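You operate a simulated robot arm through the tools that you are given. There is no shell and no other tool. Be economical: measure what you need, move in short steps, check, and stop when the job is done.

The job below is to be done with a simulated robot arm. You get a single attempt, and the scene is never put back.

TASK
Read the blue film on the code lamp and file it in its line's bay.
Fine: switch the lamp off at the end.
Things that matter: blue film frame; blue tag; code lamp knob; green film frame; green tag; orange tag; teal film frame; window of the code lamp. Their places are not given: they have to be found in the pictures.

It is judged by the outcome, as a careful person would: the job done as asked, and still so three seconds after it is handed in. It fails if anything else is knocked over, pushed out of place, dropped, spilled or broken.

THE ROBOT
A 6-joint arm with a two-finger parallel gripper, fixed in place. Base frame: the origin is at the foot of the arm, x ahead of it, y to its left, z up; the work surface is at about z = 0.86. Units: m, degrees, N and s.
With the tool pointing down near the work surface it reaches from about 0.26 to 0.68 m from the base axis. Its first joint turns from -66.0 to 66.0 degrees. Payload 2.9 kg.
The TCP is the grasp point between the finger pads, 0.03 m short of the fingertips. In the tool frame z runs along the fingers and y along their closing line. Largest opening 0.11 m; finger width 0.02, thickness 0.01; the body of the gripper, 0.048 by 0.112 m, starts 0.055 m behind the TCP.
Orientation is that of the tool frame in the base frame, as a unit quaternion [x, y, z, w]. With the fingers straight down and closing along the base's y, the tool's x points along the base's -x, its y along +y and its z along -z.

THE INTERFACE
- The arm moves only by the tool play_rows. Its arguments are lists of equal length, an entry for each row: "gripper": the closure, from 0 (fully open) to 1 (shut); "translation": the shift along the base's x, y, z in m, a list of three; "delta_rot": the turn, a rotation vector about the base's x, y, z in degrees, a list of three. In form: {"gripper": [gripper, ...], "translation": [[x, y, z], ...], "delta_rot": [[wx, wy, wz], ...]}. A call has 1 to 8 rows; each row shifts and turns the commanded pose from where the row before left it. Rows are played at 5 a second. More than 0.05 m and 8.6 degrees between two rows, or a gripper value outside its range, and nothing of the call is played. A pose out of reach is approached as far as the arm can. The call stops where the force on the tool passes 40 N (or 10 N more than at its start, if that is more) or the arm is blocked; 0.2 s more then pass. The fingers move at their own pace (about 0.108 m/s each) and stop on an object; they squeeze with about 39 N. The grip force told is the motor's: it shows also when the fingers shut on nothing. Time passes only in rows, and 0.2 s behind the last, so rows that do not move let the fingers close. It gives the time, the measured TCP pose, the force on the tool (base axes), the opening and the grip force at its end, in the units of the frame above (readings bear some noise), with the torque about the TCP (base axes, N m) and any sound that the robot's microphone picked up, and new pictures: "pictures" is both (left out), scene, wrist or none.
- Cameras (640 x 400 px; columns grow to the right, rows downward): "scene" is fixed at [0.0776, 0.4346, 1.3848]; the picture's right is [-0.76, -0.65, 0.00], its down [-0.36, 0.42, -0.83] and it looks along [0.54, -0.63, -0.56] (base axes); focal length 257 px, centre (320, 200). "wrist" rides on the gripper at [0.072, 0.017, -0.103] in the tool frame; the picture's right is [-0.23, 0.97, 0.00], its down [-0.76, -0.18, -0.62] and it looks along [-0.61, -0.14, 0.78] (tool axes); focal length 222 px, centre (320, 200).
- locate(camera, pixels): there is no depth. For up to 12 entries [column, row, z] of the newest picture of that camera ("zoom" is the newest enlarged one), the place [x, y] in the base frame at which the ray of that pixel passes the height z, good to about 0.002 m. No time passes.
- enlarge(camera, box): a new picture of the part [left, top, right, bottom] of that camera's present view, enlarged. No time passes.
- close_job(): hands the job in; it is judged then, once.

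Keep the steps short. Do not move on a guess: measure, check each grasp and each placing, and mend mistakes. In all there are 80 turns and 200 pictures (those below and enlarged ones count). Leave the gripper open and the arm clear of the work at the hand-in unless told otherwise, and finish with a single line.

The tools are called after "Emit:" by a JSON object that holds its "api" and its "payload". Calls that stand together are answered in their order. play_rows: Moves the arm, as the interface text tells. Its arguments: {"type":"object","properties":{"gripper":{"type":"array"},"translation":{"type":"array"},"delta_rot":{"type":"array"},"pictures":{"type":"string","enum":["both","scene","wrist","none"]}},"required":["gripper","translation","delta_rot"]} The other tools are called the same way: locate (camera, pixels) gives the place at which the rays of pixels pass given heights; enlarge (camera, box) takes an enlarged picture of a part of a camera's view; close_job () hands the job in.

At the start:

```text
clock: 0.0
tool_pos: [0.4475, 0.0064, 1.2414]
tcp_rot: [0.0, 1.0, 0.0, 0.0]
ft_force: [0.6, -0.3, 0.6]
ft_torque: [-0.05, 0.0, -0.02]
grip_width: 0.1103
grasp_force: 0.0
```

scene: 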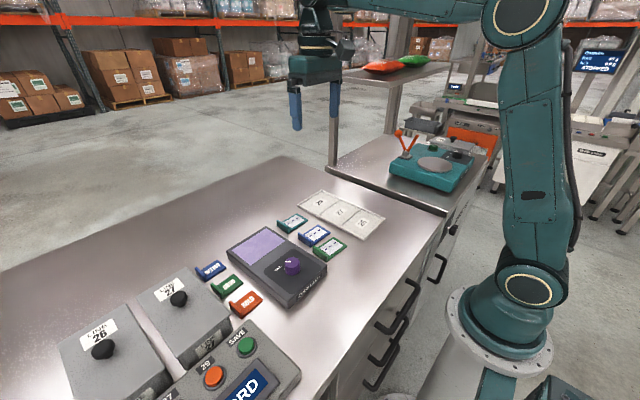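
wrist: 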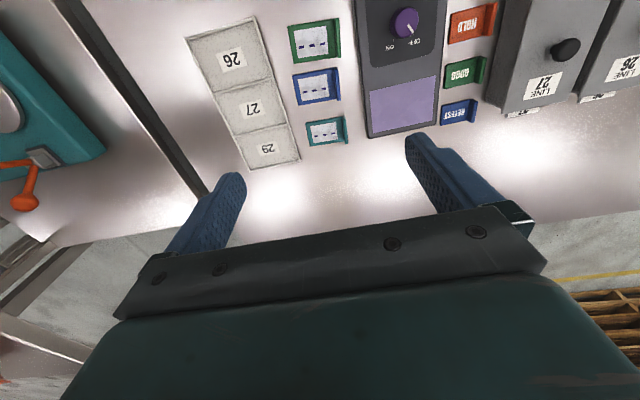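

I see three film frames, a lamp with a knob, tags, a tray with bays 26/27/29, and boxes for lines 26, 27 and so on. I'll look closer.

Emit:
{"api": "enlarge", "payload": {"camera": "scene", "box": [190, 180, 400, 320]}}

Emit:
{"api": "enlarge", "payload": {"camera": "scene", "box": [50, 250, 310, 400]}}

Emit:
{"api": "enlarge", "payload": {"camera": "wrist", "box": [180, 0, 500, 180]}}

```text
2.86 times, centred on (295, 250) of scene
```

zoom: 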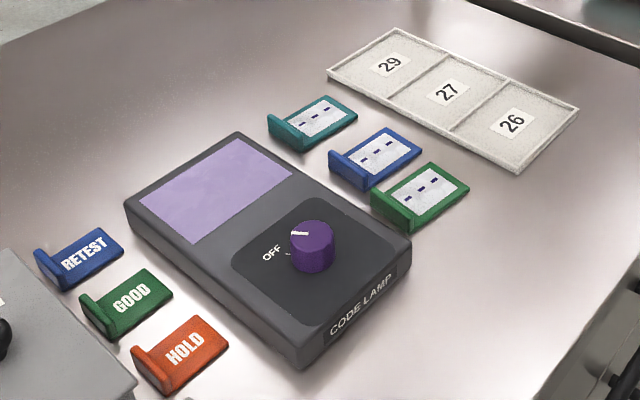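

```text
2.46 times, centred on (180, 325) of scene
```

zoom: 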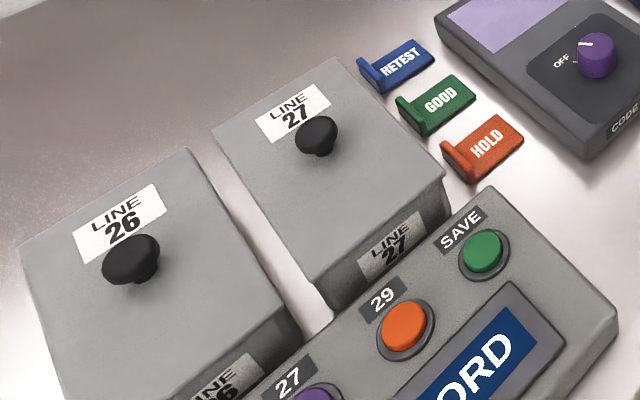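

```text
2.00 times, centred on (340, 90) of wrist
```

zoom: 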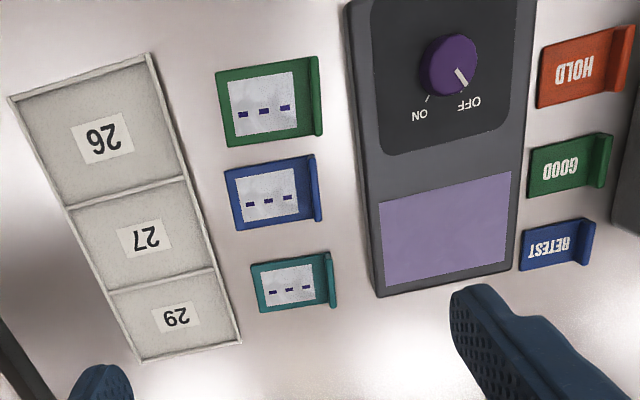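

Next I'll measure the film, lamp, and tray on the wrist picture (zoom = wrist enlarged).

Emit:
{"api": "locate", "payload": {"camera": "zoom", "pixels": [[224, 170, 0.862], [312, 154, 0.862], [322, 221, 0.87], [236, 231, 0.862], [316, 190, 0.88], [268, 192, 0.865], [379, 205, 0.89], [512, 171, 0.89], [518, 258, 0.89], [382, 285, 0.89], [450, 65, 0.91], [461, 76, 0.91]]}}

Emit:
{"api": "locate", "payload": {"camera": "zoom", "pixels": [[8, 98, 0.865], [148, 55, 0.865], [187, 178, 0.865], [66, 208, 0.865], [214, 268, 0.865], [104, 293, 0.865], [240, 341, 0.865], [140, 361, 0.865], [346, 5, 0.89], [375, 295, 0.89], [538, 0, 0.89], [313, 95, 0.88]]}}

Emit:
{"api": "locate", "payload": {"camera": "scene", "pixels": [[292, 261, 0.91], [297, 275, 0.89], [227, 248, 0.89], [285, 308, 0.86], [327, 263, 0.89], [266, 227, 0.89]]}}

```text
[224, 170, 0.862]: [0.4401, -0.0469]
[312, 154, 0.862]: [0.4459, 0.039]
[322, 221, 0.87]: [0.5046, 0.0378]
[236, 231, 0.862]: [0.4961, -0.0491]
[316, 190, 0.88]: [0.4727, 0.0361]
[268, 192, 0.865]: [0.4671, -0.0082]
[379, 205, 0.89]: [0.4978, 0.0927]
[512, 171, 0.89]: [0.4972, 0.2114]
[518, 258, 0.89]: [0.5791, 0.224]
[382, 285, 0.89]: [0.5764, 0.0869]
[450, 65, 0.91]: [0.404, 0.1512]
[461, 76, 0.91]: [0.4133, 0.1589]
```

```text
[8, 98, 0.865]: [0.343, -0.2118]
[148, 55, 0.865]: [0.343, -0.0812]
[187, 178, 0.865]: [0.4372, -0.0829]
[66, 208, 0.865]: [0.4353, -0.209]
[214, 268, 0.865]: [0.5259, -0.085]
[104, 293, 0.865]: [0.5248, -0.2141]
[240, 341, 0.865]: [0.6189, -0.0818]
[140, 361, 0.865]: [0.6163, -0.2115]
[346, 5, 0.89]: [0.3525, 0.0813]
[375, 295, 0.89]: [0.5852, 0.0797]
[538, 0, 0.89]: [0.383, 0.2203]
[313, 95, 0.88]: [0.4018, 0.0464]
```

```text
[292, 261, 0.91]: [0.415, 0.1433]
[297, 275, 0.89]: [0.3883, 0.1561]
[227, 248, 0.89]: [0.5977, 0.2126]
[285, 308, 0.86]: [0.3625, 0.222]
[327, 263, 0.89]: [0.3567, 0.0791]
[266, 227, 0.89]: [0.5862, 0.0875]
```

The blue film lies around x 0.44–0.50 and y −0.048 to 0.037, with an upright tab at its +y edge. The lamp window is centred near (0.538, 0.153) and the knob near (0.405, 0.15). I'll come down above the tab to look from closer.

Emit:
{"api": "play_rows", "payload": {"gripper": [0, 0, 0, 0, 0], "translation": [[0.005, 0.006, -0.04], [0.005, 0.006, -0.04], [0.005, 0.006, -0.04], [0.004, 0.006, -0.04], [0.003, 0.004, -0.03]], "delta_rot": [[0, 0, 0], [0, 0, 0], [0, 0, 0], [0, 0, 0], [0, 0, 0]]}}

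Emit:
{"api": "enlarge", "payload": {"camera": "scene", "box": [260, 190, 370, 270]}}

```text
clock: 1.2
tool_pos: [0.4705, 0.0372, 1.0505]
tcp_rot: [0.001, 1.0, 0.0, 0.001]
ft_force: [0.4, 0.4, 0.7]
ft_torque: [0.05, 0.02, 0.02]
grip_width: 0.1097
grasp_force: 0.0
```

scene: 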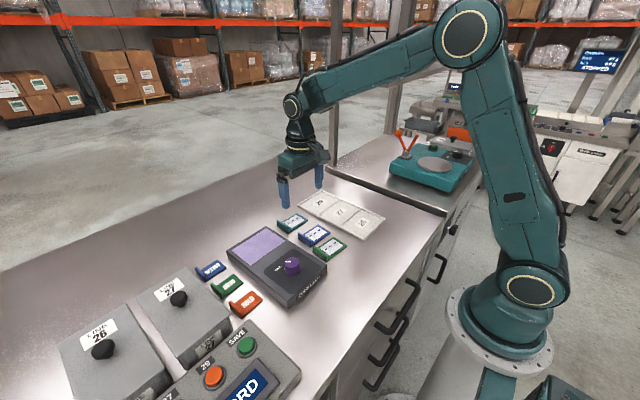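
wrist: 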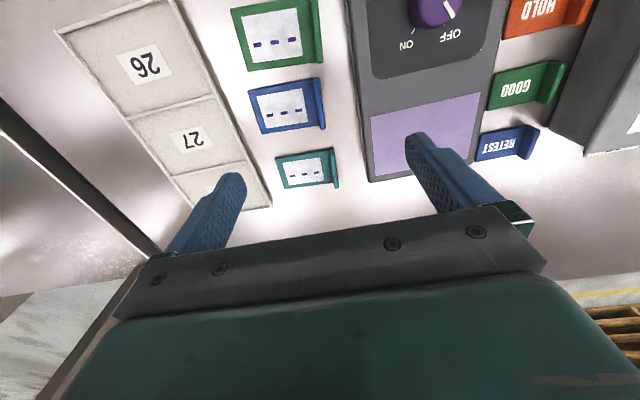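

```text
5.00 times, centred on (315, 230) of scene
```

zoom: 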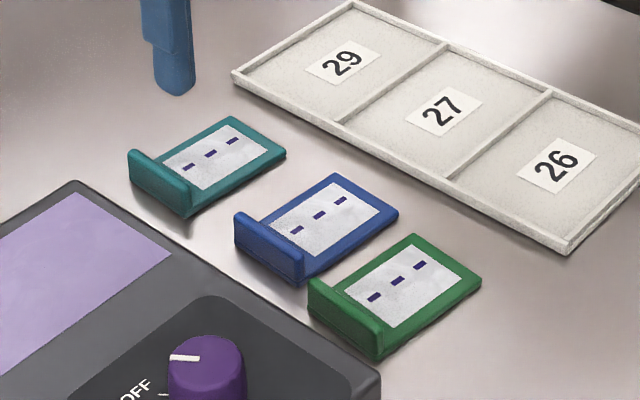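

The tab is about 17 mm tall. I'll measure it accurately from both cameras.

Emit:
{"api": "locate", "payload": {"camera": "zoom", "pixels": [[237, 243, 0.86], [303, 284, 0.86], [235, 215, 0.877], [303, 262, 0.877], [244, 211, 0.877], [306, 252, 0.877], [335, 173, 0.865], [399, 213, 0.865], [381, 370, 0.89], [74, 181, 0.89], [370, 44, 0.86]]}}

Emit:
{"api": "enlarge", "payload": {"camera": "wrist", "box": [220, 40, 380, 200]}}

Emit:
{"api": "enlarge", "payload": {"camera": "scene", "box": [220, 220, 340, 310]}}

```text
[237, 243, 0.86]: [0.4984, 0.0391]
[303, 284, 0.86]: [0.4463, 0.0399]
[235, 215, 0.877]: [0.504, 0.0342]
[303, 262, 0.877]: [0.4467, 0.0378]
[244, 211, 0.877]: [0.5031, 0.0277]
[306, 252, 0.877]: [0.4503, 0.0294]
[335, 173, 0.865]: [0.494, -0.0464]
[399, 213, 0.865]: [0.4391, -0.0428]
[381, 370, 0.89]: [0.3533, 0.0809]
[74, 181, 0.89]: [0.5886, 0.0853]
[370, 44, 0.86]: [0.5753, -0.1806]
```

```text
2.50 times, centred on (300, 120) of wrist
```

zoom: 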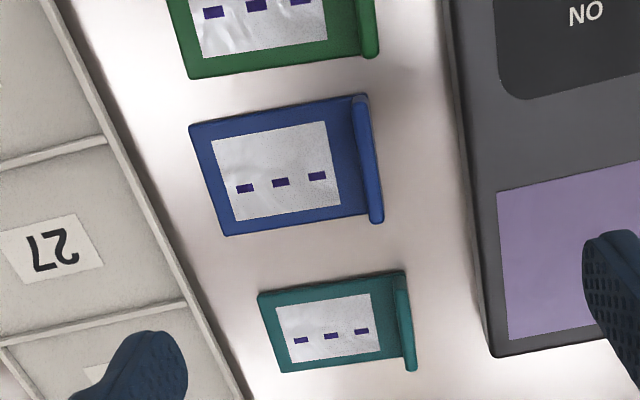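

```text
4.44 times, centred on (280, 265) of scene
```

zoom: 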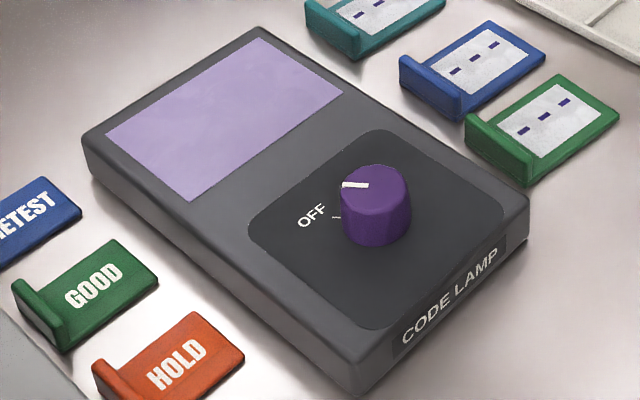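

The tab runs along x from about 0.446 to 0.501 at y≈0.034, and the film is turned about −4°. I'll half close to fit between film and lamp, turn −4°, and descend to z≈0.94 to check.

Emit:
{"api": "play_rows", "payload": {"gripper": [0.64, 0.64, 0.64, 0.64], "translation": [[0.0025, -0.0032, -0.03], [0, 0, -0.04], [0, 0, -0.04], [0, 0, 0]], "delta_rot": [[0, 0, -4], [0, 0, 0], [0, 0, 0], [0, 0, 0]]}}

Emit:
{"api": "enlarge", "payload": {"camera": "wrist", "box": [200, 40, 440, 190]}}

Emit:
{"api": "enlarge", "payload": {"camera": "scene", "box": [260, 170, 370, 270]}}

```text
clock: 2.2
tool_pos: [0.4727, 0.0318, 0.9419]
tcp_rot: [0.035, 0.999, 0.001, 0.0]
ft_force: [-0.1, 0.4, 0.6]
ft_torque: [0.04, -0.04, 0.0]
grip_width: 0.0394
grasp_force: 0.0
```

scene: 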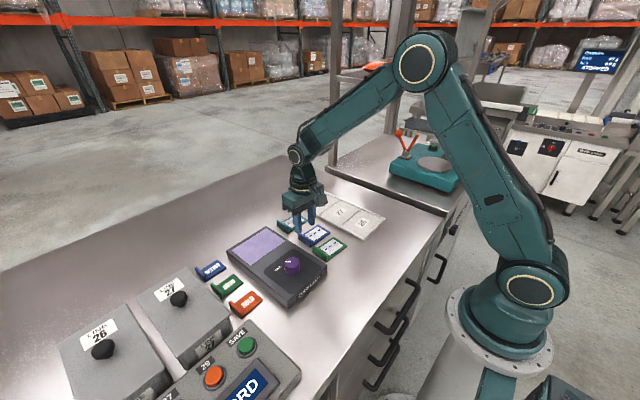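
wrist: 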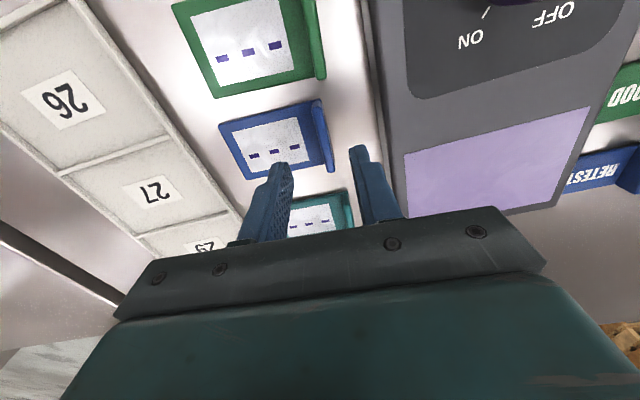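

```text
2.67 times, centred on (320, 115) of wrist
```

zoom: 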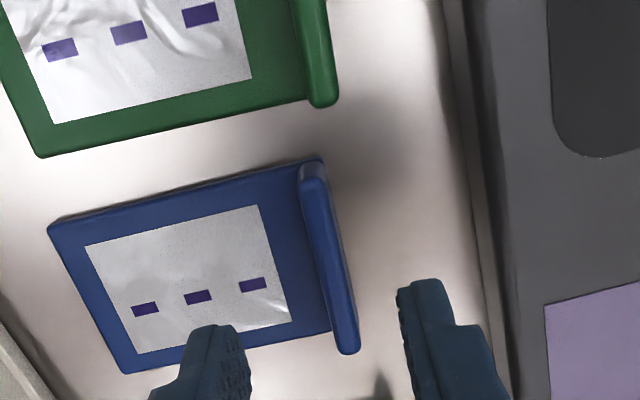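

```text
4.00 times, centred on (315, 220) of scene
```

zoom: 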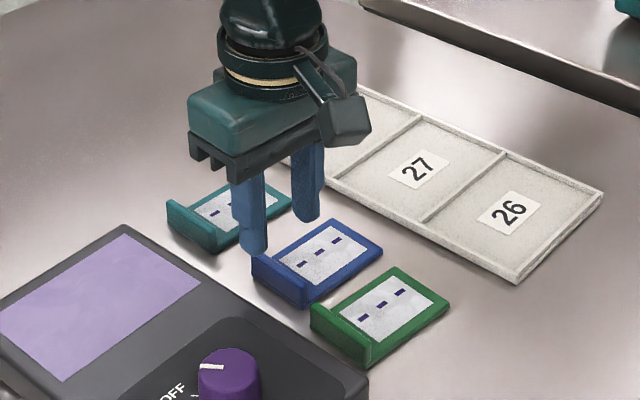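

I'll check the tab's place from this close view.

Emit:
{"api": "locate", "payload": {"camera": "wrist", "pixels": [[317.4, 107, 0.877], [330.5, 172, 0.877], [314, 110, 0.877], [326, 172, 0.877], [219, 124, 0.865], [249, 179, 0.865], [390, 212, 0.89], [405, 153, 0.89], [590, 107, 0.89], [545, 202, 0.89]]}}

```text
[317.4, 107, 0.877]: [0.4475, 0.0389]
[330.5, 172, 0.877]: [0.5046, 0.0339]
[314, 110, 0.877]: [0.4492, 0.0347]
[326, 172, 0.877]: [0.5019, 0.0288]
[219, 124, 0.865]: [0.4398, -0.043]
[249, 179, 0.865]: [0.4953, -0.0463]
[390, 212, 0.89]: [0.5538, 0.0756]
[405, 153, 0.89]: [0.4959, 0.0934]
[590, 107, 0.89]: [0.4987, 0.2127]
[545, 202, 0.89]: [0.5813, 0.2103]
```

The tab's centre is at (0.4755, 0.034). I'll make a small correction and descend until the tips are just above the frame plate.

Emit:
{"api": "play_rows", "payload": {"gripper": [0.64, 0.64, 0.64], "translation": [[0.002, 0.002, -0.02], [0, 0, -0.015], [0, 0, -0.007]], "delta_rot": [[0, 0, -1], [0, 0, 0], [0, 0, 0]]}}

Emit:
{"api": "enlarge", "payload": {"camera": "wrist", "box": [200, 80, 440, 230]}}

Emit:
{"api": "enlarge", "payload": {"camera": "scene", "box": [270, 190, 350, 260]}}

```text
clock: 3.0
tool_pos: [0.4753, 0.0338, 0.898]
tcp_rot: [0.044, 0.999, 0.0, 0.0]
ft_force: [-0.2, 0.3, 0.3]
ft_torque: [0.03, 0.0, -0.02]
grip_width: 0.0397
grasp_force: 0.0
```

scene: 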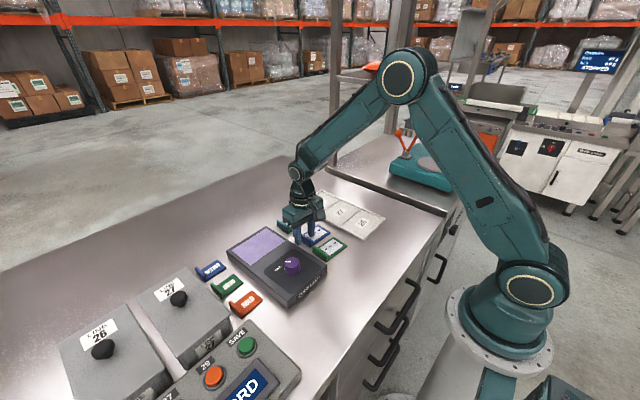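
wrist: 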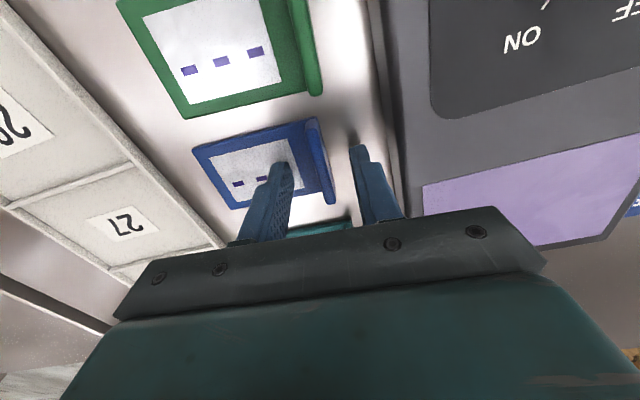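

```text
2.67 times, centred on (320, 155) of wrist
```

zoom: 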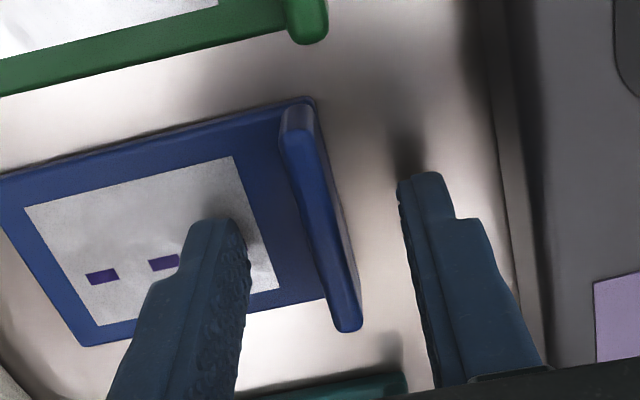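

```text
5.71 times, centred on (310, 225) of scene
```

zoom: 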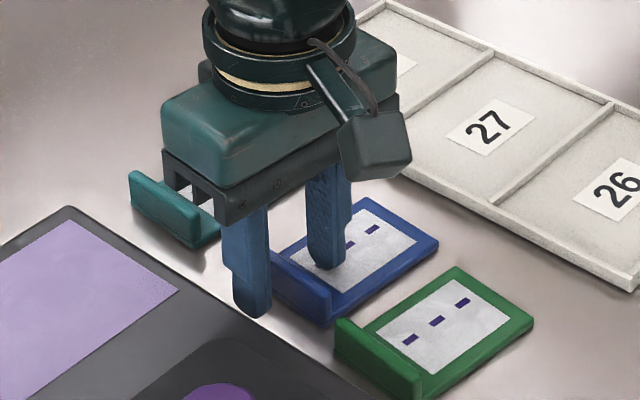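

The fingers straddle the tab without contact force. Closing now.

Emit:
{"api": "play_rows", "payload": {"gripper": [0.85, 1, 1, 1], "translation": [[0, 0, 0], [0, 0, 0], [0, 0, 0], [0, 0, 0]], "delta_rot": [[0, 0, 0], [0, 0, 0], [0, 0, 0], [0, 0, 0]], "pictures": "none"}}

Emit:
{"api": "enlarge", "payload": {"camera": "wrist", "box": [200, 80, 440, 230]}}

```text
clock: 4.0
tool_pos: [0.4736, 0.034, 0.8992]
tcp_rot: [0.043, 0.999, 0.0, 0.001]
ft_force: [0.5, -0.2, 0.1]
ft_torque: [0.0, -0.02, 0.03]
grip_width: 0.0064
grasp_force: 38.8
```

```text
2.67 times, centred on (320, 155) of wrist
```

zoom: 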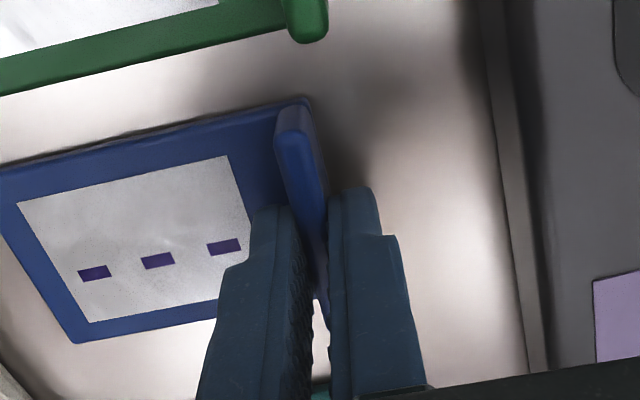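

Gripped at a 6.4 mm opening. I'll lift it straight up and check.

Emit:
{"api": "play_rows", "payload": {"gripper": [1, 1, 1, 1], "translation": [[0, 0, 0.02], [0, 0, 0.03], [0, 0, 0.04], [0, 0, 0]], "delta_rot": [[0, 0, 0], [0, 0, 0], [0, 0, 0], [0, 0, 0]]}}

Emit:
{"api": "enlarge", "payload": {"camera": "scene", "box": [210, 160, 370, 280]}}

```text
clock: 5.0
tool_pos: [0.4742, 0.034, 0.9892]
tcp_rot: [0.043, 0.999, 0.0, 0.0]
ft_force: [0.8, 0.3, -0.6]
ft_torque: [-0.01, -0.03, -0.02]
grip_width: 0.0067
grasp_force: 39.0
```

scene: 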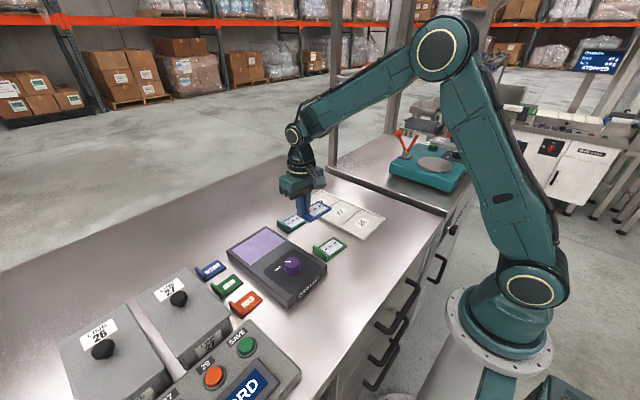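
wrist: 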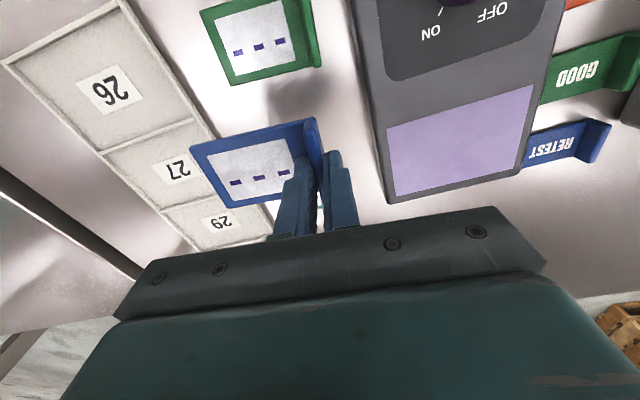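

```text
3.33 times, centred on (290, 220) of scene
```

zoom: 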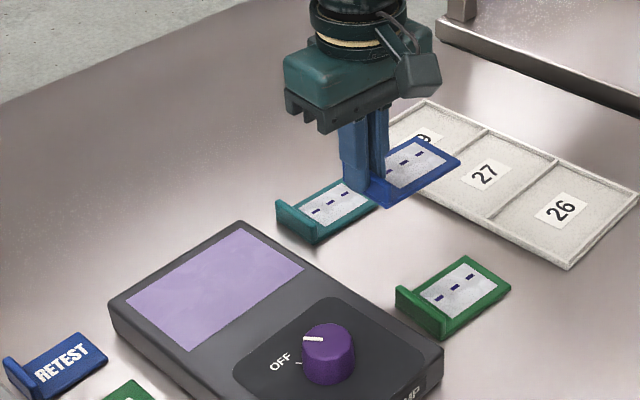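

The film lifted level. I'll cross-check the lamp window in both pictures.

Emit:
{"api": "locate", "payload": {"camera": "zoom", "pixels": [[125, 300, 0.89], [200, 353, 0.89], [305, 269, 0.89], [237, 232, 0.89], [328, 332, 0.915], [125, 300, 0.88], [305, 269, 0.88]]}}

Emit:
{"api": "locate", "payload": {"camera": "wrist", "pixels": [[386, 129, 0.89], [533, 85, 0.89], [519, 166, 0.89], [394, 195, 0.89], [386, 129, 0.88], [519, 166, 0.88]]}}

```text
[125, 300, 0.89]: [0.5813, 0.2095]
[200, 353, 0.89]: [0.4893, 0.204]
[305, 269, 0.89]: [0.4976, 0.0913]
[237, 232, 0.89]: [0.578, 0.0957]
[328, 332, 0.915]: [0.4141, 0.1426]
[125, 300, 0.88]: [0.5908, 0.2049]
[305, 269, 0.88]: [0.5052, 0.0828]
```

```text
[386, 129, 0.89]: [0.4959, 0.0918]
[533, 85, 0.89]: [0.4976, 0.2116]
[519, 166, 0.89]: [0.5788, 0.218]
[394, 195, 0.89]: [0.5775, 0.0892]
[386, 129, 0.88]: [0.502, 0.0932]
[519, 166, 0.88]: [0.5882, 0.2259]
```

The lamp top is at z≈0.89 with the window centre at about (0.537, 0.151). I'll carry the film so its centre comes over the window, with TCP target (0.536, 0.191), and turn it square.

Emit:
{"api": "play_rows", "payload": {"gripper": [1, 1, 1, 1, 1, 1], "translation": [[0.0155, 0.039, 0], [0.0155, 0.039, 0], [0.0155, 0.039, 0], [0.0155, 0.04, 0], [0, 0, -0.03], [0, 0, 0]], "delta_rot": [[0, 0, 1.25], [0, 0, 1.25], [0, 0, 1.25], [0, 0, 1.25], [0, 0, 0], [0, 0, 0]]}}

Emit:
{"api": "enlarge", "payload": {"camera": "wrist", "box": [180, 60, 500, 260]}}

Emit:
{"api": "enlarge", "payload": {"camera": "scene", "box": [210, 180, 350, 300]}}

```text
clock: 6.4
tool_pos: [0.5373, 0.1915, 0.9592]
tcp_rot: [0.001, 1.0, 0.0, 0.0]
ft_force: [-0.1, 0.2, 0.4]
ft_torque: [0.03, 0.02, 0.0]
grip_width: 0.0069
grasp_force: 39.1
```

scene: 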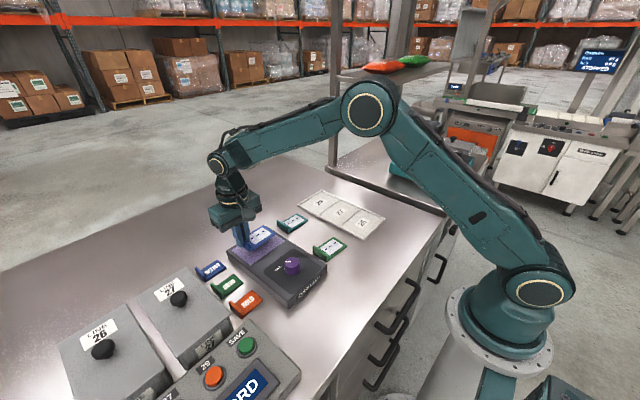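
wrist: 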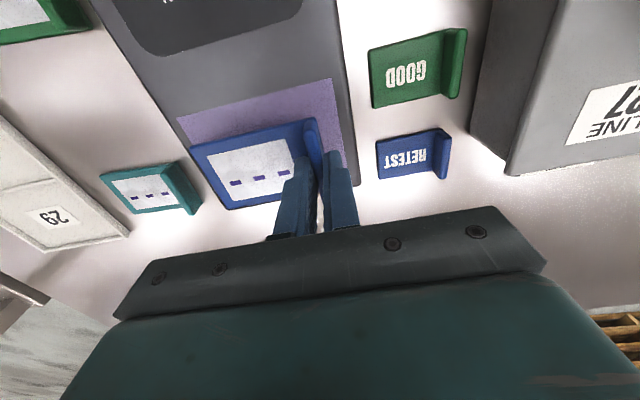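

```text
2.00 times, centred on (340, 160) of wrist
```

zoom: 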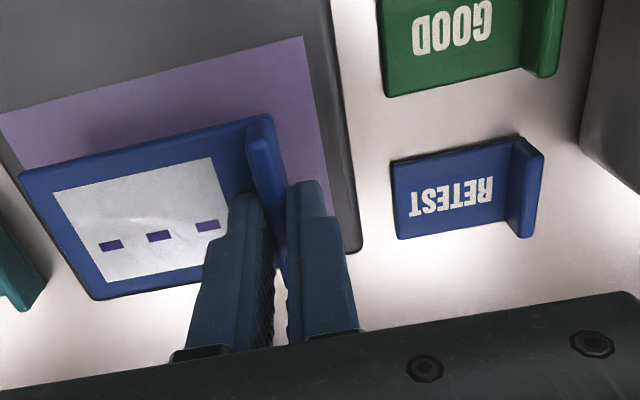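

```text
3.33 times, centred on (280, 240) of scene
```

zoom: 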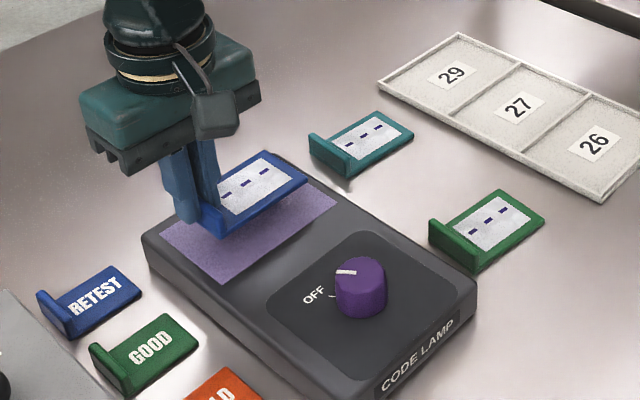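

Emit:
{"api": "locate", "payload": {"camera": "wrist", "pixels": [[206, 155, 0.924], [286, 138.5, 0.924], [231, 201.5, 0.924], [190, 147, 0.924], [229, 209, 0.924]]}}

```text
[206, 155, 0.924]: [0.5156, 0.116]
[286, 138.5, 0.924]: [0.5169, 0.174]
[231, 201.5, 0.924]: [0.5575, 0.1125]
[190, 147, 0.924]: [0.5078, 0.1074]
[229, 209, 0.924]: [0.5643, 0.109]
```

The film's clear part is centred at (0.537, 0.144), so I'll shift 6 mm in +y and lower gently.

Emit:
{"api": "play_rows", "payload": {"gripper": [1, 1, 1, 1, 1], "translation": [[0, 0.006, -0.012], [0, 0, -0.01], [0, 0, -0.004], [0, 0, -0.002], [0, 0, 0]], "delta_rot": [[0, 0, 0], [0, 0, 0], [0, 0, 0], [0, 0, 0], [0, 0, 0]], "pictures": "none"}}

Emit:
{"api": "enlarge", "payload": {"camera": "scene", "box": [220, 200, 300, 270]}}

```text
clock: 7.6
tool_pos: [0.536, 0.1969, 0.9327]
tcp_rot: [0.0, 1.0, 0.001, 0.001]
ft_force: [-3.5, 0.1, 17.2]
ft_torque: [-0.09, 0.33, -0.04]
grip_width: 0.0068
grasp_force: 39.2
```

```text
5.71 times, centred on (260, 235) of scene
```

zoom: 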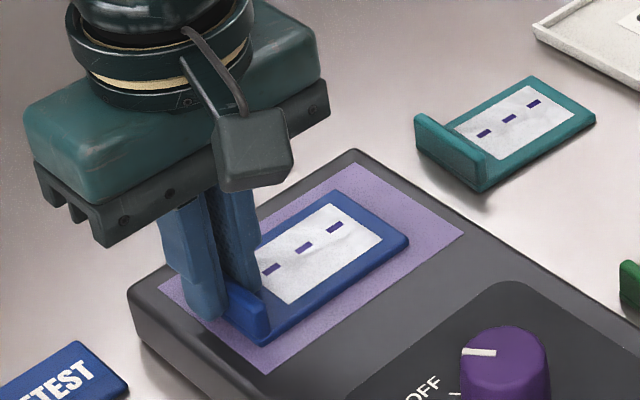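

The film is in contact at 17 N. I'll ease up 1.5 mm, open slightly, and rise.

Emit:
{"api": "play_rows", "payload": {"gripper": [1, 0.68, 0.68, 0.68, 0.68, 0.68], "translation": [[0, 0, 0.0015], [0, 0, 0.0], [0, 0, 0], [0, 0, 0.02], [0, 0, 0.04], [0, 0, 0.04]], "delta_rot": [[0, 0, 0], [0, 0, 0], [0, 0, 0], [0, 0, 0], [0, 0, 0], [0, 0, 0]]}}

Emit:
{"api": "enlarge", "payload": {"camera": "scene", "box": [220, 200, 340, 310]}}

```text
clock: 9.0
tool_pos: [0.5351, 0.1976, 1.0317]
tcp_rot: [0.0, 1.0, 0.0, 0.0]
ft_force: [0.2, 0.1, -1.0]
ft_torque: [-0.01, -0.01, 0.02]
grip_width: 0.035
grasp_force: 0.1
```

scene: 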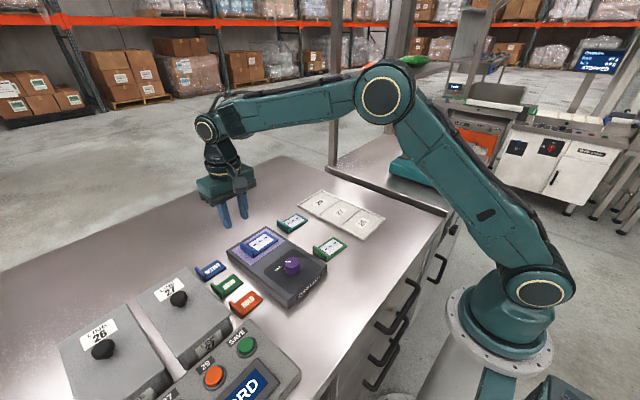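
wrist: 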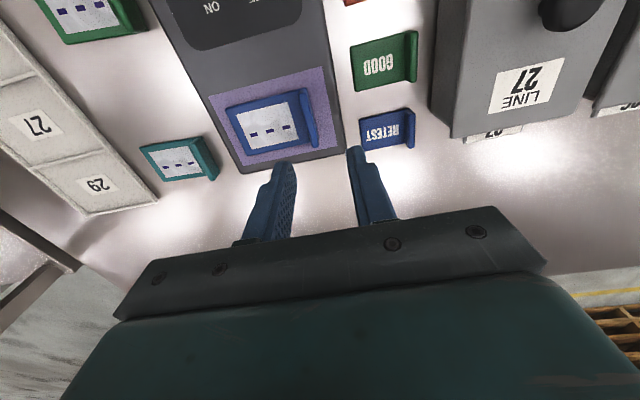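

```text
3.64 times, centred on (280, 255) of scene
```

zoom: 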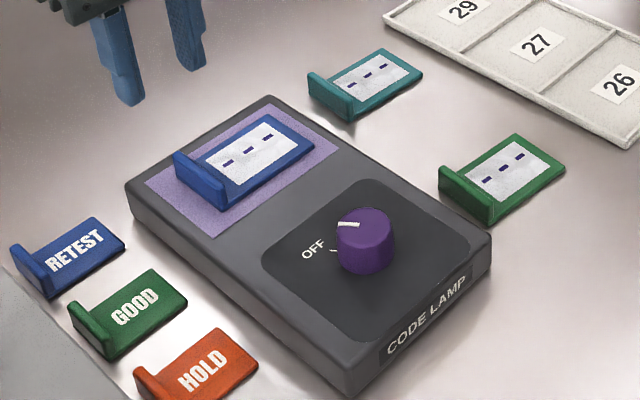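

The film sits on the window. Next I'll move over the knob and measure it.

Emit:
{"api": "play_rows", "payload": {"gripper": [0.3, 0.3, 0.3, 0.3], "translation": [[-0.032, -0.0125, 0], [-0.032, -0.0125, 0], [-0.032, -0.0125, 0], [-0.026, -0.0125, 0]], "delta_rot": [[0, 0, 0], [0, 0, 0], [0, 0, 0], [0, 0, 0]]}}

Emit:
{"api": "enlarge", "payload": {"camera": "wrist", "box": [200, 40, 440, 190]}}

Emit:
{"api": "enlarge", "payload": {"camera": "scene", "box": [250, 220, 330, 290]}}

```text
clock: 10.0
tool_pos: [0.4124, 0.148, 1.0309]
tcp_rot: [0.001, 1.0, 0.0, 0.0]
ft_force: [0.5, -0.5, 0.1]
ft_torque: [-0.04, 0.02, 0.03]
grip_width: 0.0773
grasp_force: 0.0
```

scene: 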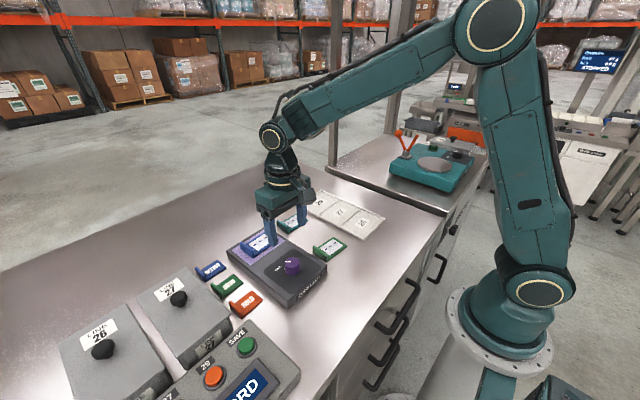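
wrist: 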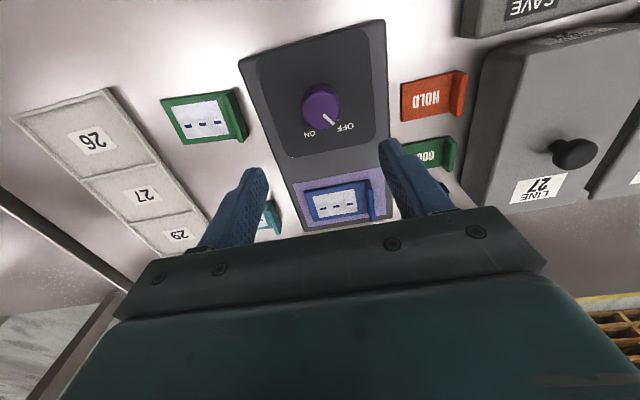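

```text
2.67 times, centred on (320, 115) of wrist
```

zoom: 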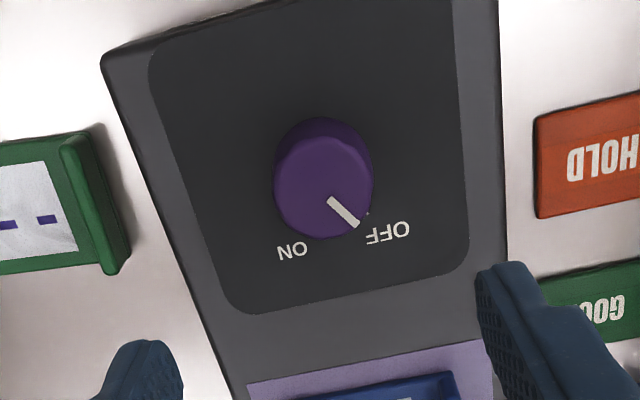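

```text
5.71 times, centred on (290, 255) of scene
```

zoom: 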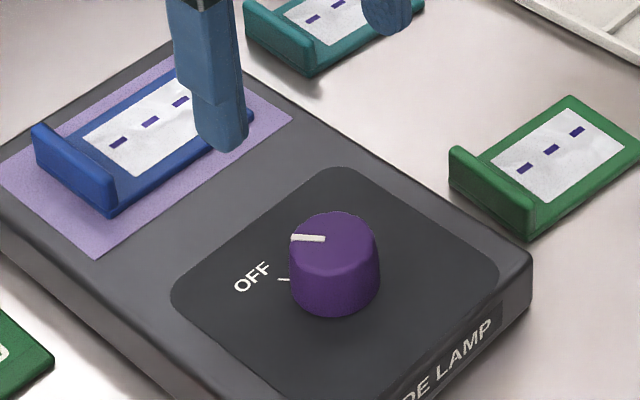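

Emit:
{"api": "locate", "payload": {"camera": "wrist", "pixels": [[320.7, 109.4, 0.916], [302.5, 109, 0.916], [340, 108, 0.916], [309, 133, 0.89], [346, 127, 0.89], [323.6, 114.8, 0.916], [334, 124.4, 0.916], [338, 119.8, 0.89]]}}

Emit:
{"api": "locate", "payload": {"camera": "zoom", "pixels": [[335, 239, 0.916], [291, 241, 0.916], [379, 245, 0.916], [327, 239, 0.916], [293, 237, 0.916], [284, 279, 0.89], [335, 285, 0.89]]}}

```text
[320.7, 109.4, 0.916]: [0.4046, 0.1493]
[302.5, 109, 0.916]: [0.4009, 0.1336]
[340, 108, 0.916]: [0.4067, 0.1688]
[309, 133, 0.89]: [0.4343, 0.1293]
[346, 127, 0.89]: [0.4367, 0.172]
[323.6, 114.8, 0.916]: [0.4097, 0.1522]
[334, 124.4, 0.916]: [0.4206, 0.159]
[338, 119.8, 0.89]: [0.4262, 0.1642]
```

```text
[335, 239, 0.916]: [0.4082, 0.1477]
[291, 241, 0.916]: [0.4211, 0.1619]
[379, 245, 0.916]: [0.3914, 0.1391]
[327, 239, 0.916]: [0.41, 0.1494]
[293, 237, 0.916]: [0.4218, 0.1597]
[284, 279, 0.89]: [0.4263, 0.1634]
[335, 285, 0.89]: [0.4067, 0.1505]
```

The knob centre is at about (0.406, 0.149) with its top at z≈0.916. The pointer is at +36° (OFF) and ON is at about −36°. I'll turn the tool +35°, centre over the knob, then descend.

Emit:
{"api": "play_rows", "payload": {"gripper": [0.3, 0.3, 0.3, 0.3, 0.3, 0.3, 0.3], "translation": [[-0.0064, 0.001, 0], [0, 0, 0], [0, 0, 0], [0, 0, -0.02], [0, 0, -0.02], [0, 0, -0.02], [0, 0, 0]], "delta_rot": [[0, 0, 7], [0, 0, 7], [0, 0, 7], [0, 0, 7], [0, 0, 7], [0, 0, 0], [0, 0, 0]]}}

Emit:
{"api": "enlarge", "payload": {"camera": "wrist", "box": [200, 60, 440, 210]}}

Emit:
{"api": "enlarge", "payload": {"camera": "scene", "box": [240, 200, 340, 290]}}

```text
clock: 11.6
tool_pos: [0.4085, 0.1482, 0.9717]
tcp_rot: [-0.301, 0.954, 0.0, -0.002]
ft_force: [0.3, -1.1, -0.6]
ft_torque: [0.01, -0.03, -0.01]
grip_width: 0.077
grasp_force: 0.0
```

scene: 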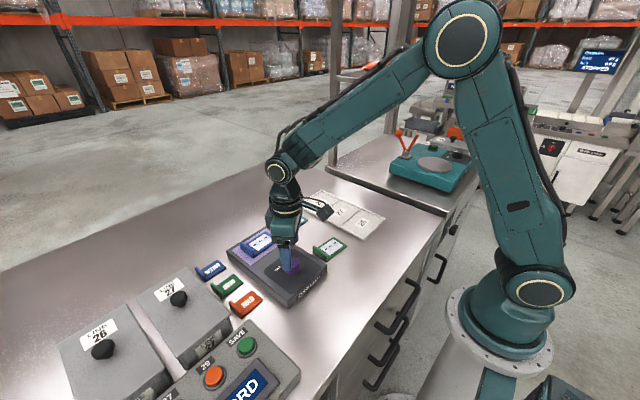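
wrist: 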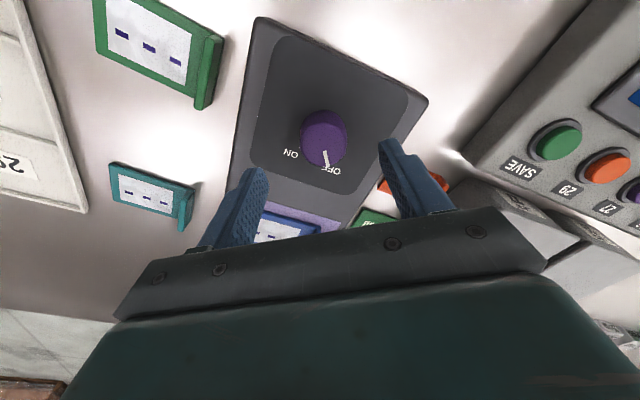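

```text
2.67 times, centred on (320, 135) of wrist
```

zoom: 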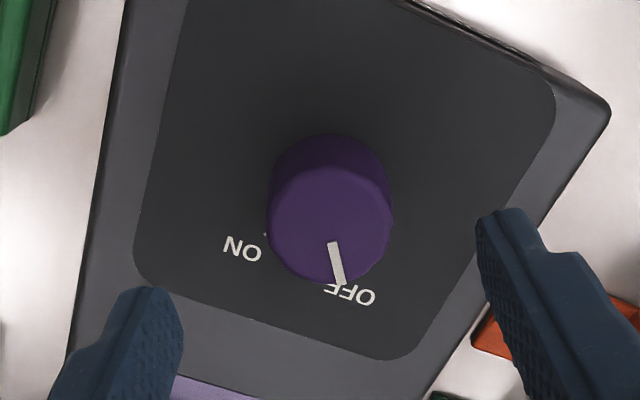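

```text
4.44 times, centred on (290, 245) of scene
```

zoom: 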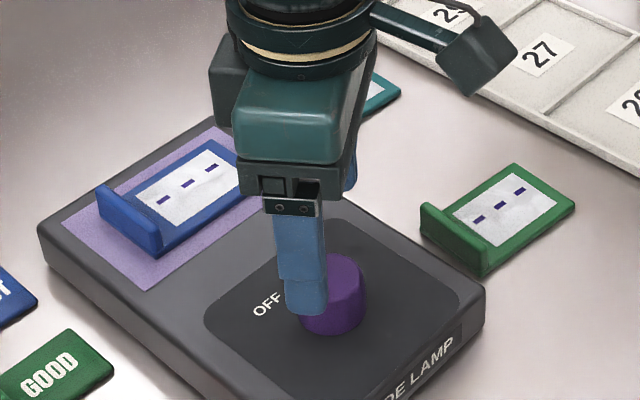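

Emit:
{"api": "locate", "payload": {"camera": "wrist", "pixels": [[323.7, 144, 0.916], [301, 142, 0.916], [346.5, 141, 0.916], [325, 163, 0.916], [323, 123, 0.916]]}}

```text
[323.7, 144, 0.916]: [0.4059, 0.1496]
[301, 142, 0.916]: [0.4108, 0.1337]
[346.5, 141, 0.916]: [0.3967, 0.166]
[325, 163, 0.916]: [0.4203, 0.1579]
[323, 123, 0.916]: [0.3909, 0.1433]
```

The knob centre is (0.406, 0.150). I'll correct slightly, descend to TCP z≈0.927, and close on the knob.

Emit:
{"api": "play_rows", "payload": {"gripper": [0.3, 0.3, 0.3, 0.6, 0.8, 0.8, 0.8], "translation": [[-0.0017, 0.0025, -0.02], [0, 0, -0.02], [0, 0, -0.005], [0, 0, 0], [0, 0, 0], [0, 0, 0], [0, 0, 0]], "delta_rot": [[0, 0, 0], [0, 0, 0], [0, 0, 0], [0, 0, 0], [0, 0, 0], [0, 0, 0], [0, 0, 0]]}}

Emit:
{"api": "enlarge", "payload": {"camera": "wrist", "box": [200, 60, 440, 210]}}

```text
clock: 13.2
tool_pos: [0.4054, 0.1511, 0.9266]
tcp_rot: [-0.3, 0.954, 0.0, 0.0]
ft_force: [-1.2, 2.9, -3.9]
ft_torque: [0.26, -0.16, -0.05]
grip_width: 0.0374
grasp_force: 45.0
```

scene: 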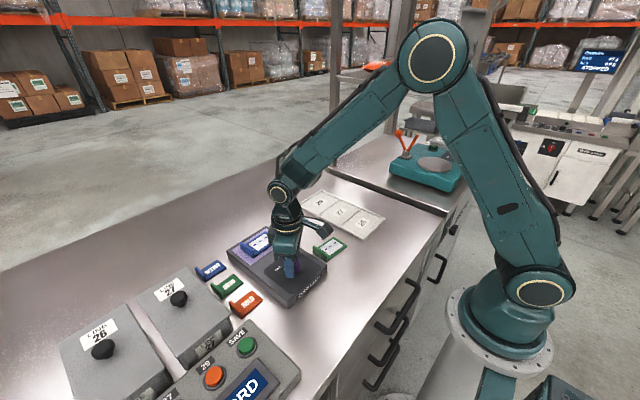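
wrist: 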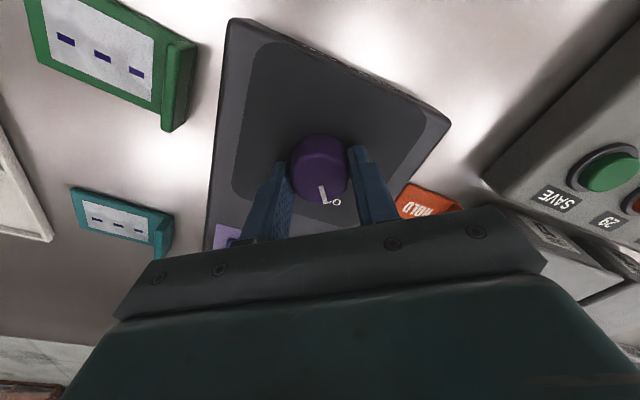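

```text
2.67 times, centred on (320, 135) of wrist
```

zoom: 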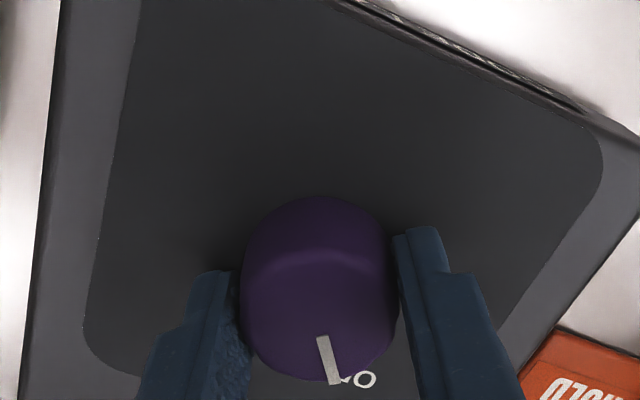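

The knob is held at 37 mm with small side forces. I'll turn −35° first and watch.

Emit:
{"api": "play_rows", "payload": {"gripper": [0.8, 0.8, 0.8, 0.8, 0.8], "translation": [[0, 0, 0], [0, 0, 0], [0, 0, 0], [0, 0, 0], [0, 0, 0]], "delta_rot": [[0, 0, -7], [0, 0, -7], [0, 0, -7], [0, 0, -7], [0, 0, -7]]}}

Emit:
{"api": "enlarge", "payload": {"camera": "wrist", "box": [200, 60, 440, 210]}}

```text
clock: 14.4
tool_pos: [0.4057, 0.1506, 0.9269]
tcp_rot: [0.002, 1.0, 0.0, 0.0]
ft_force: [0.2, -3.3, -3.2]
ft_torque: [0.03, -0.03, 0.02]
grip_width: 0.0375
grasp_force: 44.8
```

scene: 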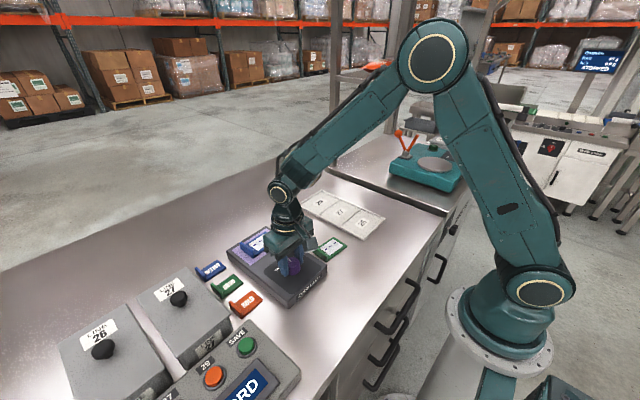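
wrist: 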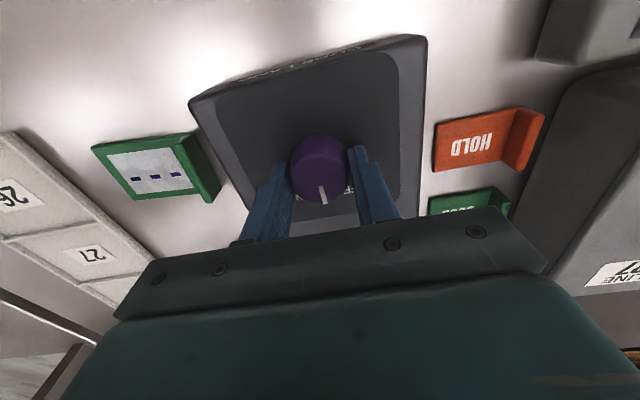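

```text
2.67 times, centred on (320, 135) of wrist
```

zoom: 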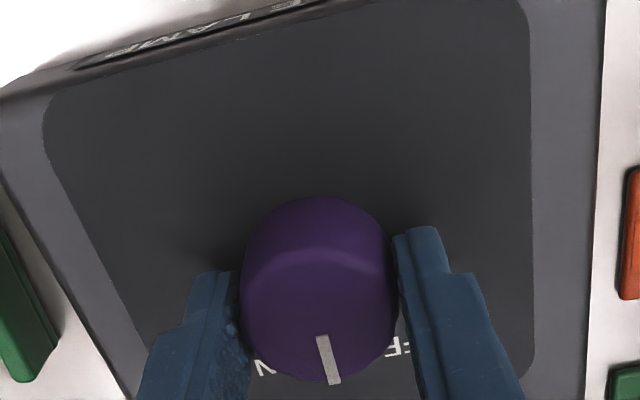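

The knob turns with the tool and the lamp hasn't moved. I'll turn the remaining −35°.

Emit:
{"api": "play_rows", "payload": {"gripper": [0.8, 0.8, 0.8, 0.8, 0.8], "translation": [[0, 0, 0], [0, 0, 0], [0, 0, 0], [0, 0, 0], [0, 0, 0]], "delta_rot": [[0, 0, -7], [0, 0, -7], [0, 0, -7], [0, 0, -7], [0, 0, -7]]}}

Emit:
{"api": "enlarge", "payload": {"camera": "scene", "box": [210, 210, 330, 310]}}

```text
clock: 15.6
tool_pos: [0.4062, 0.1496, 0.9276]
tcp_rot: [0.302, 0.953, -0.001, 0.0]
ft_force: [-2.2, -15.6, 5.6]
ft_torque: [-0.33, 0.34, 0.2]
grip_width: 0.0373
grasp_force: 44.7
```

scene: 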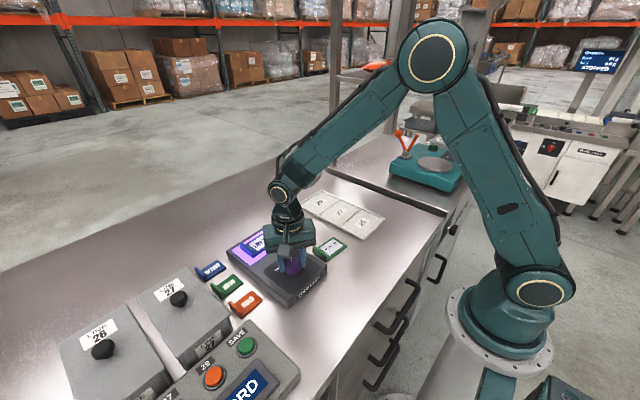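
wrist: 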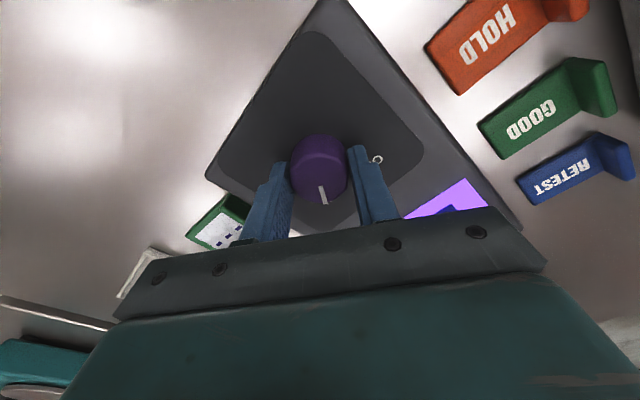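

```text
4.00 times, centred on (270, 260) of scene
```

zoom: 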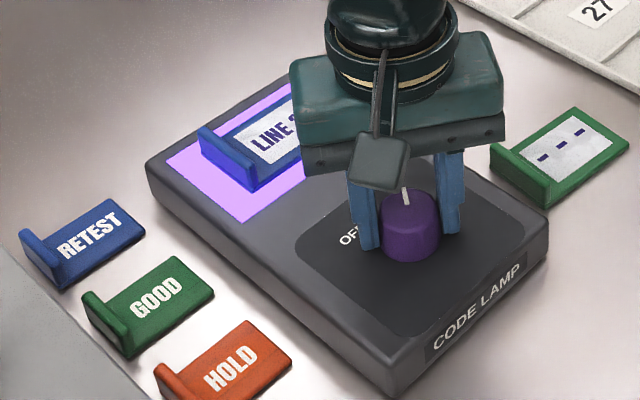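

The lamp is lit and shows "LINE 2?". I'll open, lift, and read the rest.

Emit:
{"api": "play_rows", "payload": {"gripper": [0.4, 0.4, 0.4, 0.4, 0.4, 0.4], "translation": [[0, 0, 0], [0, 0, 0], [0, 0, 0.03], [0, 0, 0.04], [0, 0, 0.04], [0, 0, 0.04]], "delta_rot": [[0, 0, 0], [0, 0, 0], [0, 0, 0], [0, 0, 0], [0, 0, 7], [0, 0, 7]]}}

Emit:
{"api": "enlarge", "payload": {"camera": "scene", "box": [225, 215, 305, 275]}}

Emit:
{"api": "enlarge", "payload": {"camera": "wrist", "box": [260, 60, 440, 220]}}

```text
clock: 17.0
tool_pos: [0.4041, 0.1512, 1.0771]
tcp_rot: [0.181, 0.983, 0.0, 0.0]
ft_force: [0.0, 0.0, 0.8]
ft_torque: [-0.02, 0.0, 0.01]
grip_width: 0.0662
grasp_force: 0.0
```

scene: 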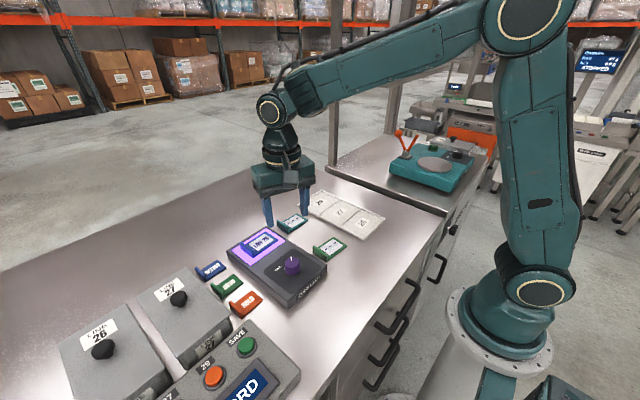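
wrist: 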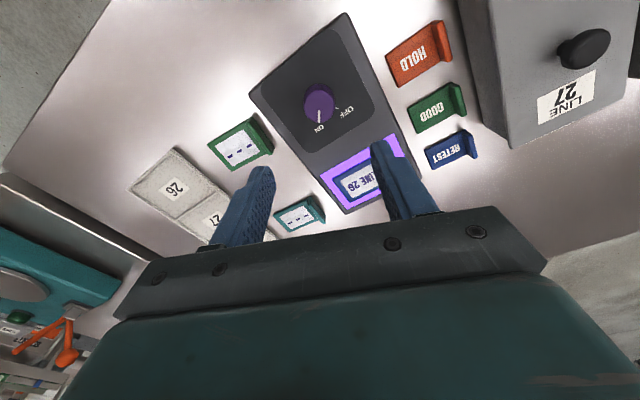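

```text
6.67 times, centred on (265, 245) of scene
```

zoom: 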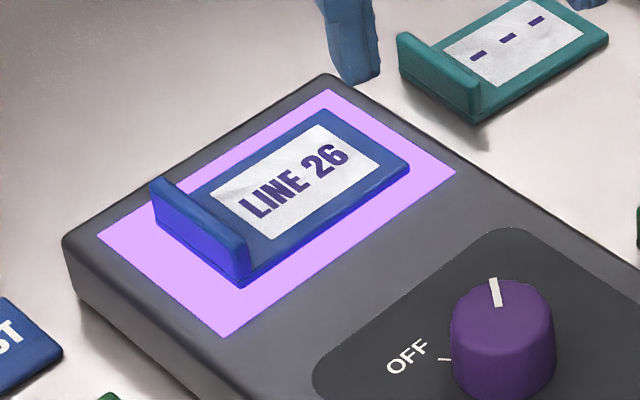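

```text
2.50 times, centred on (350, 140) of wrist
```

zoom: 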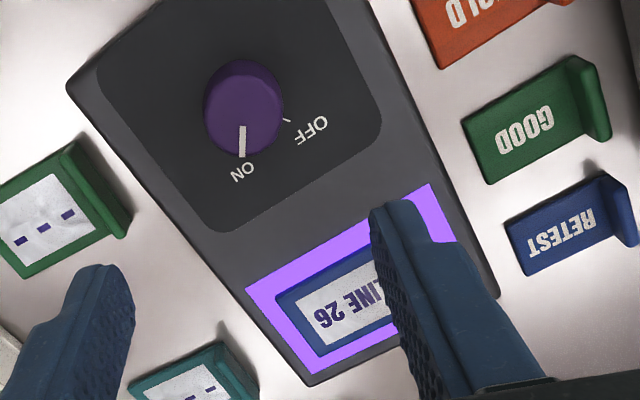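

It reads "LINE 26", so the film belongs in tray bay 26. The film goes first, and the lamp gets switched off at the end. I'll return above the film's tab with the tool square.

Emit:
{"api": "play_rows", "payload": {"gripper": [0.64, 0.64, 0.64, 0.64, 0.64, 0.64], "translation": [[0.0325, 0.012, 0], [0.0325, 0.012, 0], [0.0325, 0.012, -0.03], [0.0325, 0.0115, -0.04], [0, 0, -0.035], [0, 0, 0]], "delta_rot": [[0, 0, 7], [0, 0, 7], [0, 0, 7], [0, 0, 0], [0, 0, 0], [0, 0, 0]]}}

Emit:
{"api": "enlarge", "payload": {"camera": "wrist", "box": [200, 60, 440, 210]}}

```text
refused: row 4 steps farther than a row can; nothing moved
```

```text
2.67 times, centred on (320, 135) of wrist
```

zoom: 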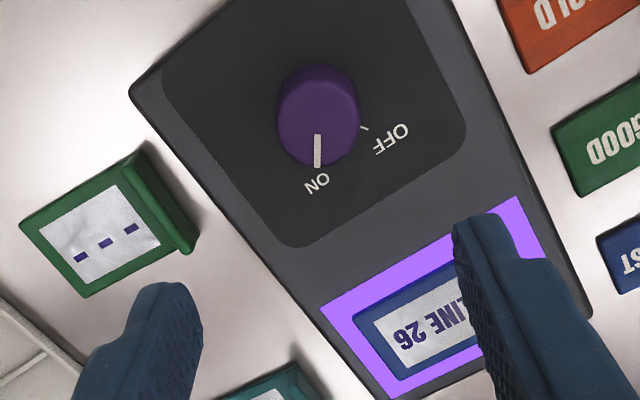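

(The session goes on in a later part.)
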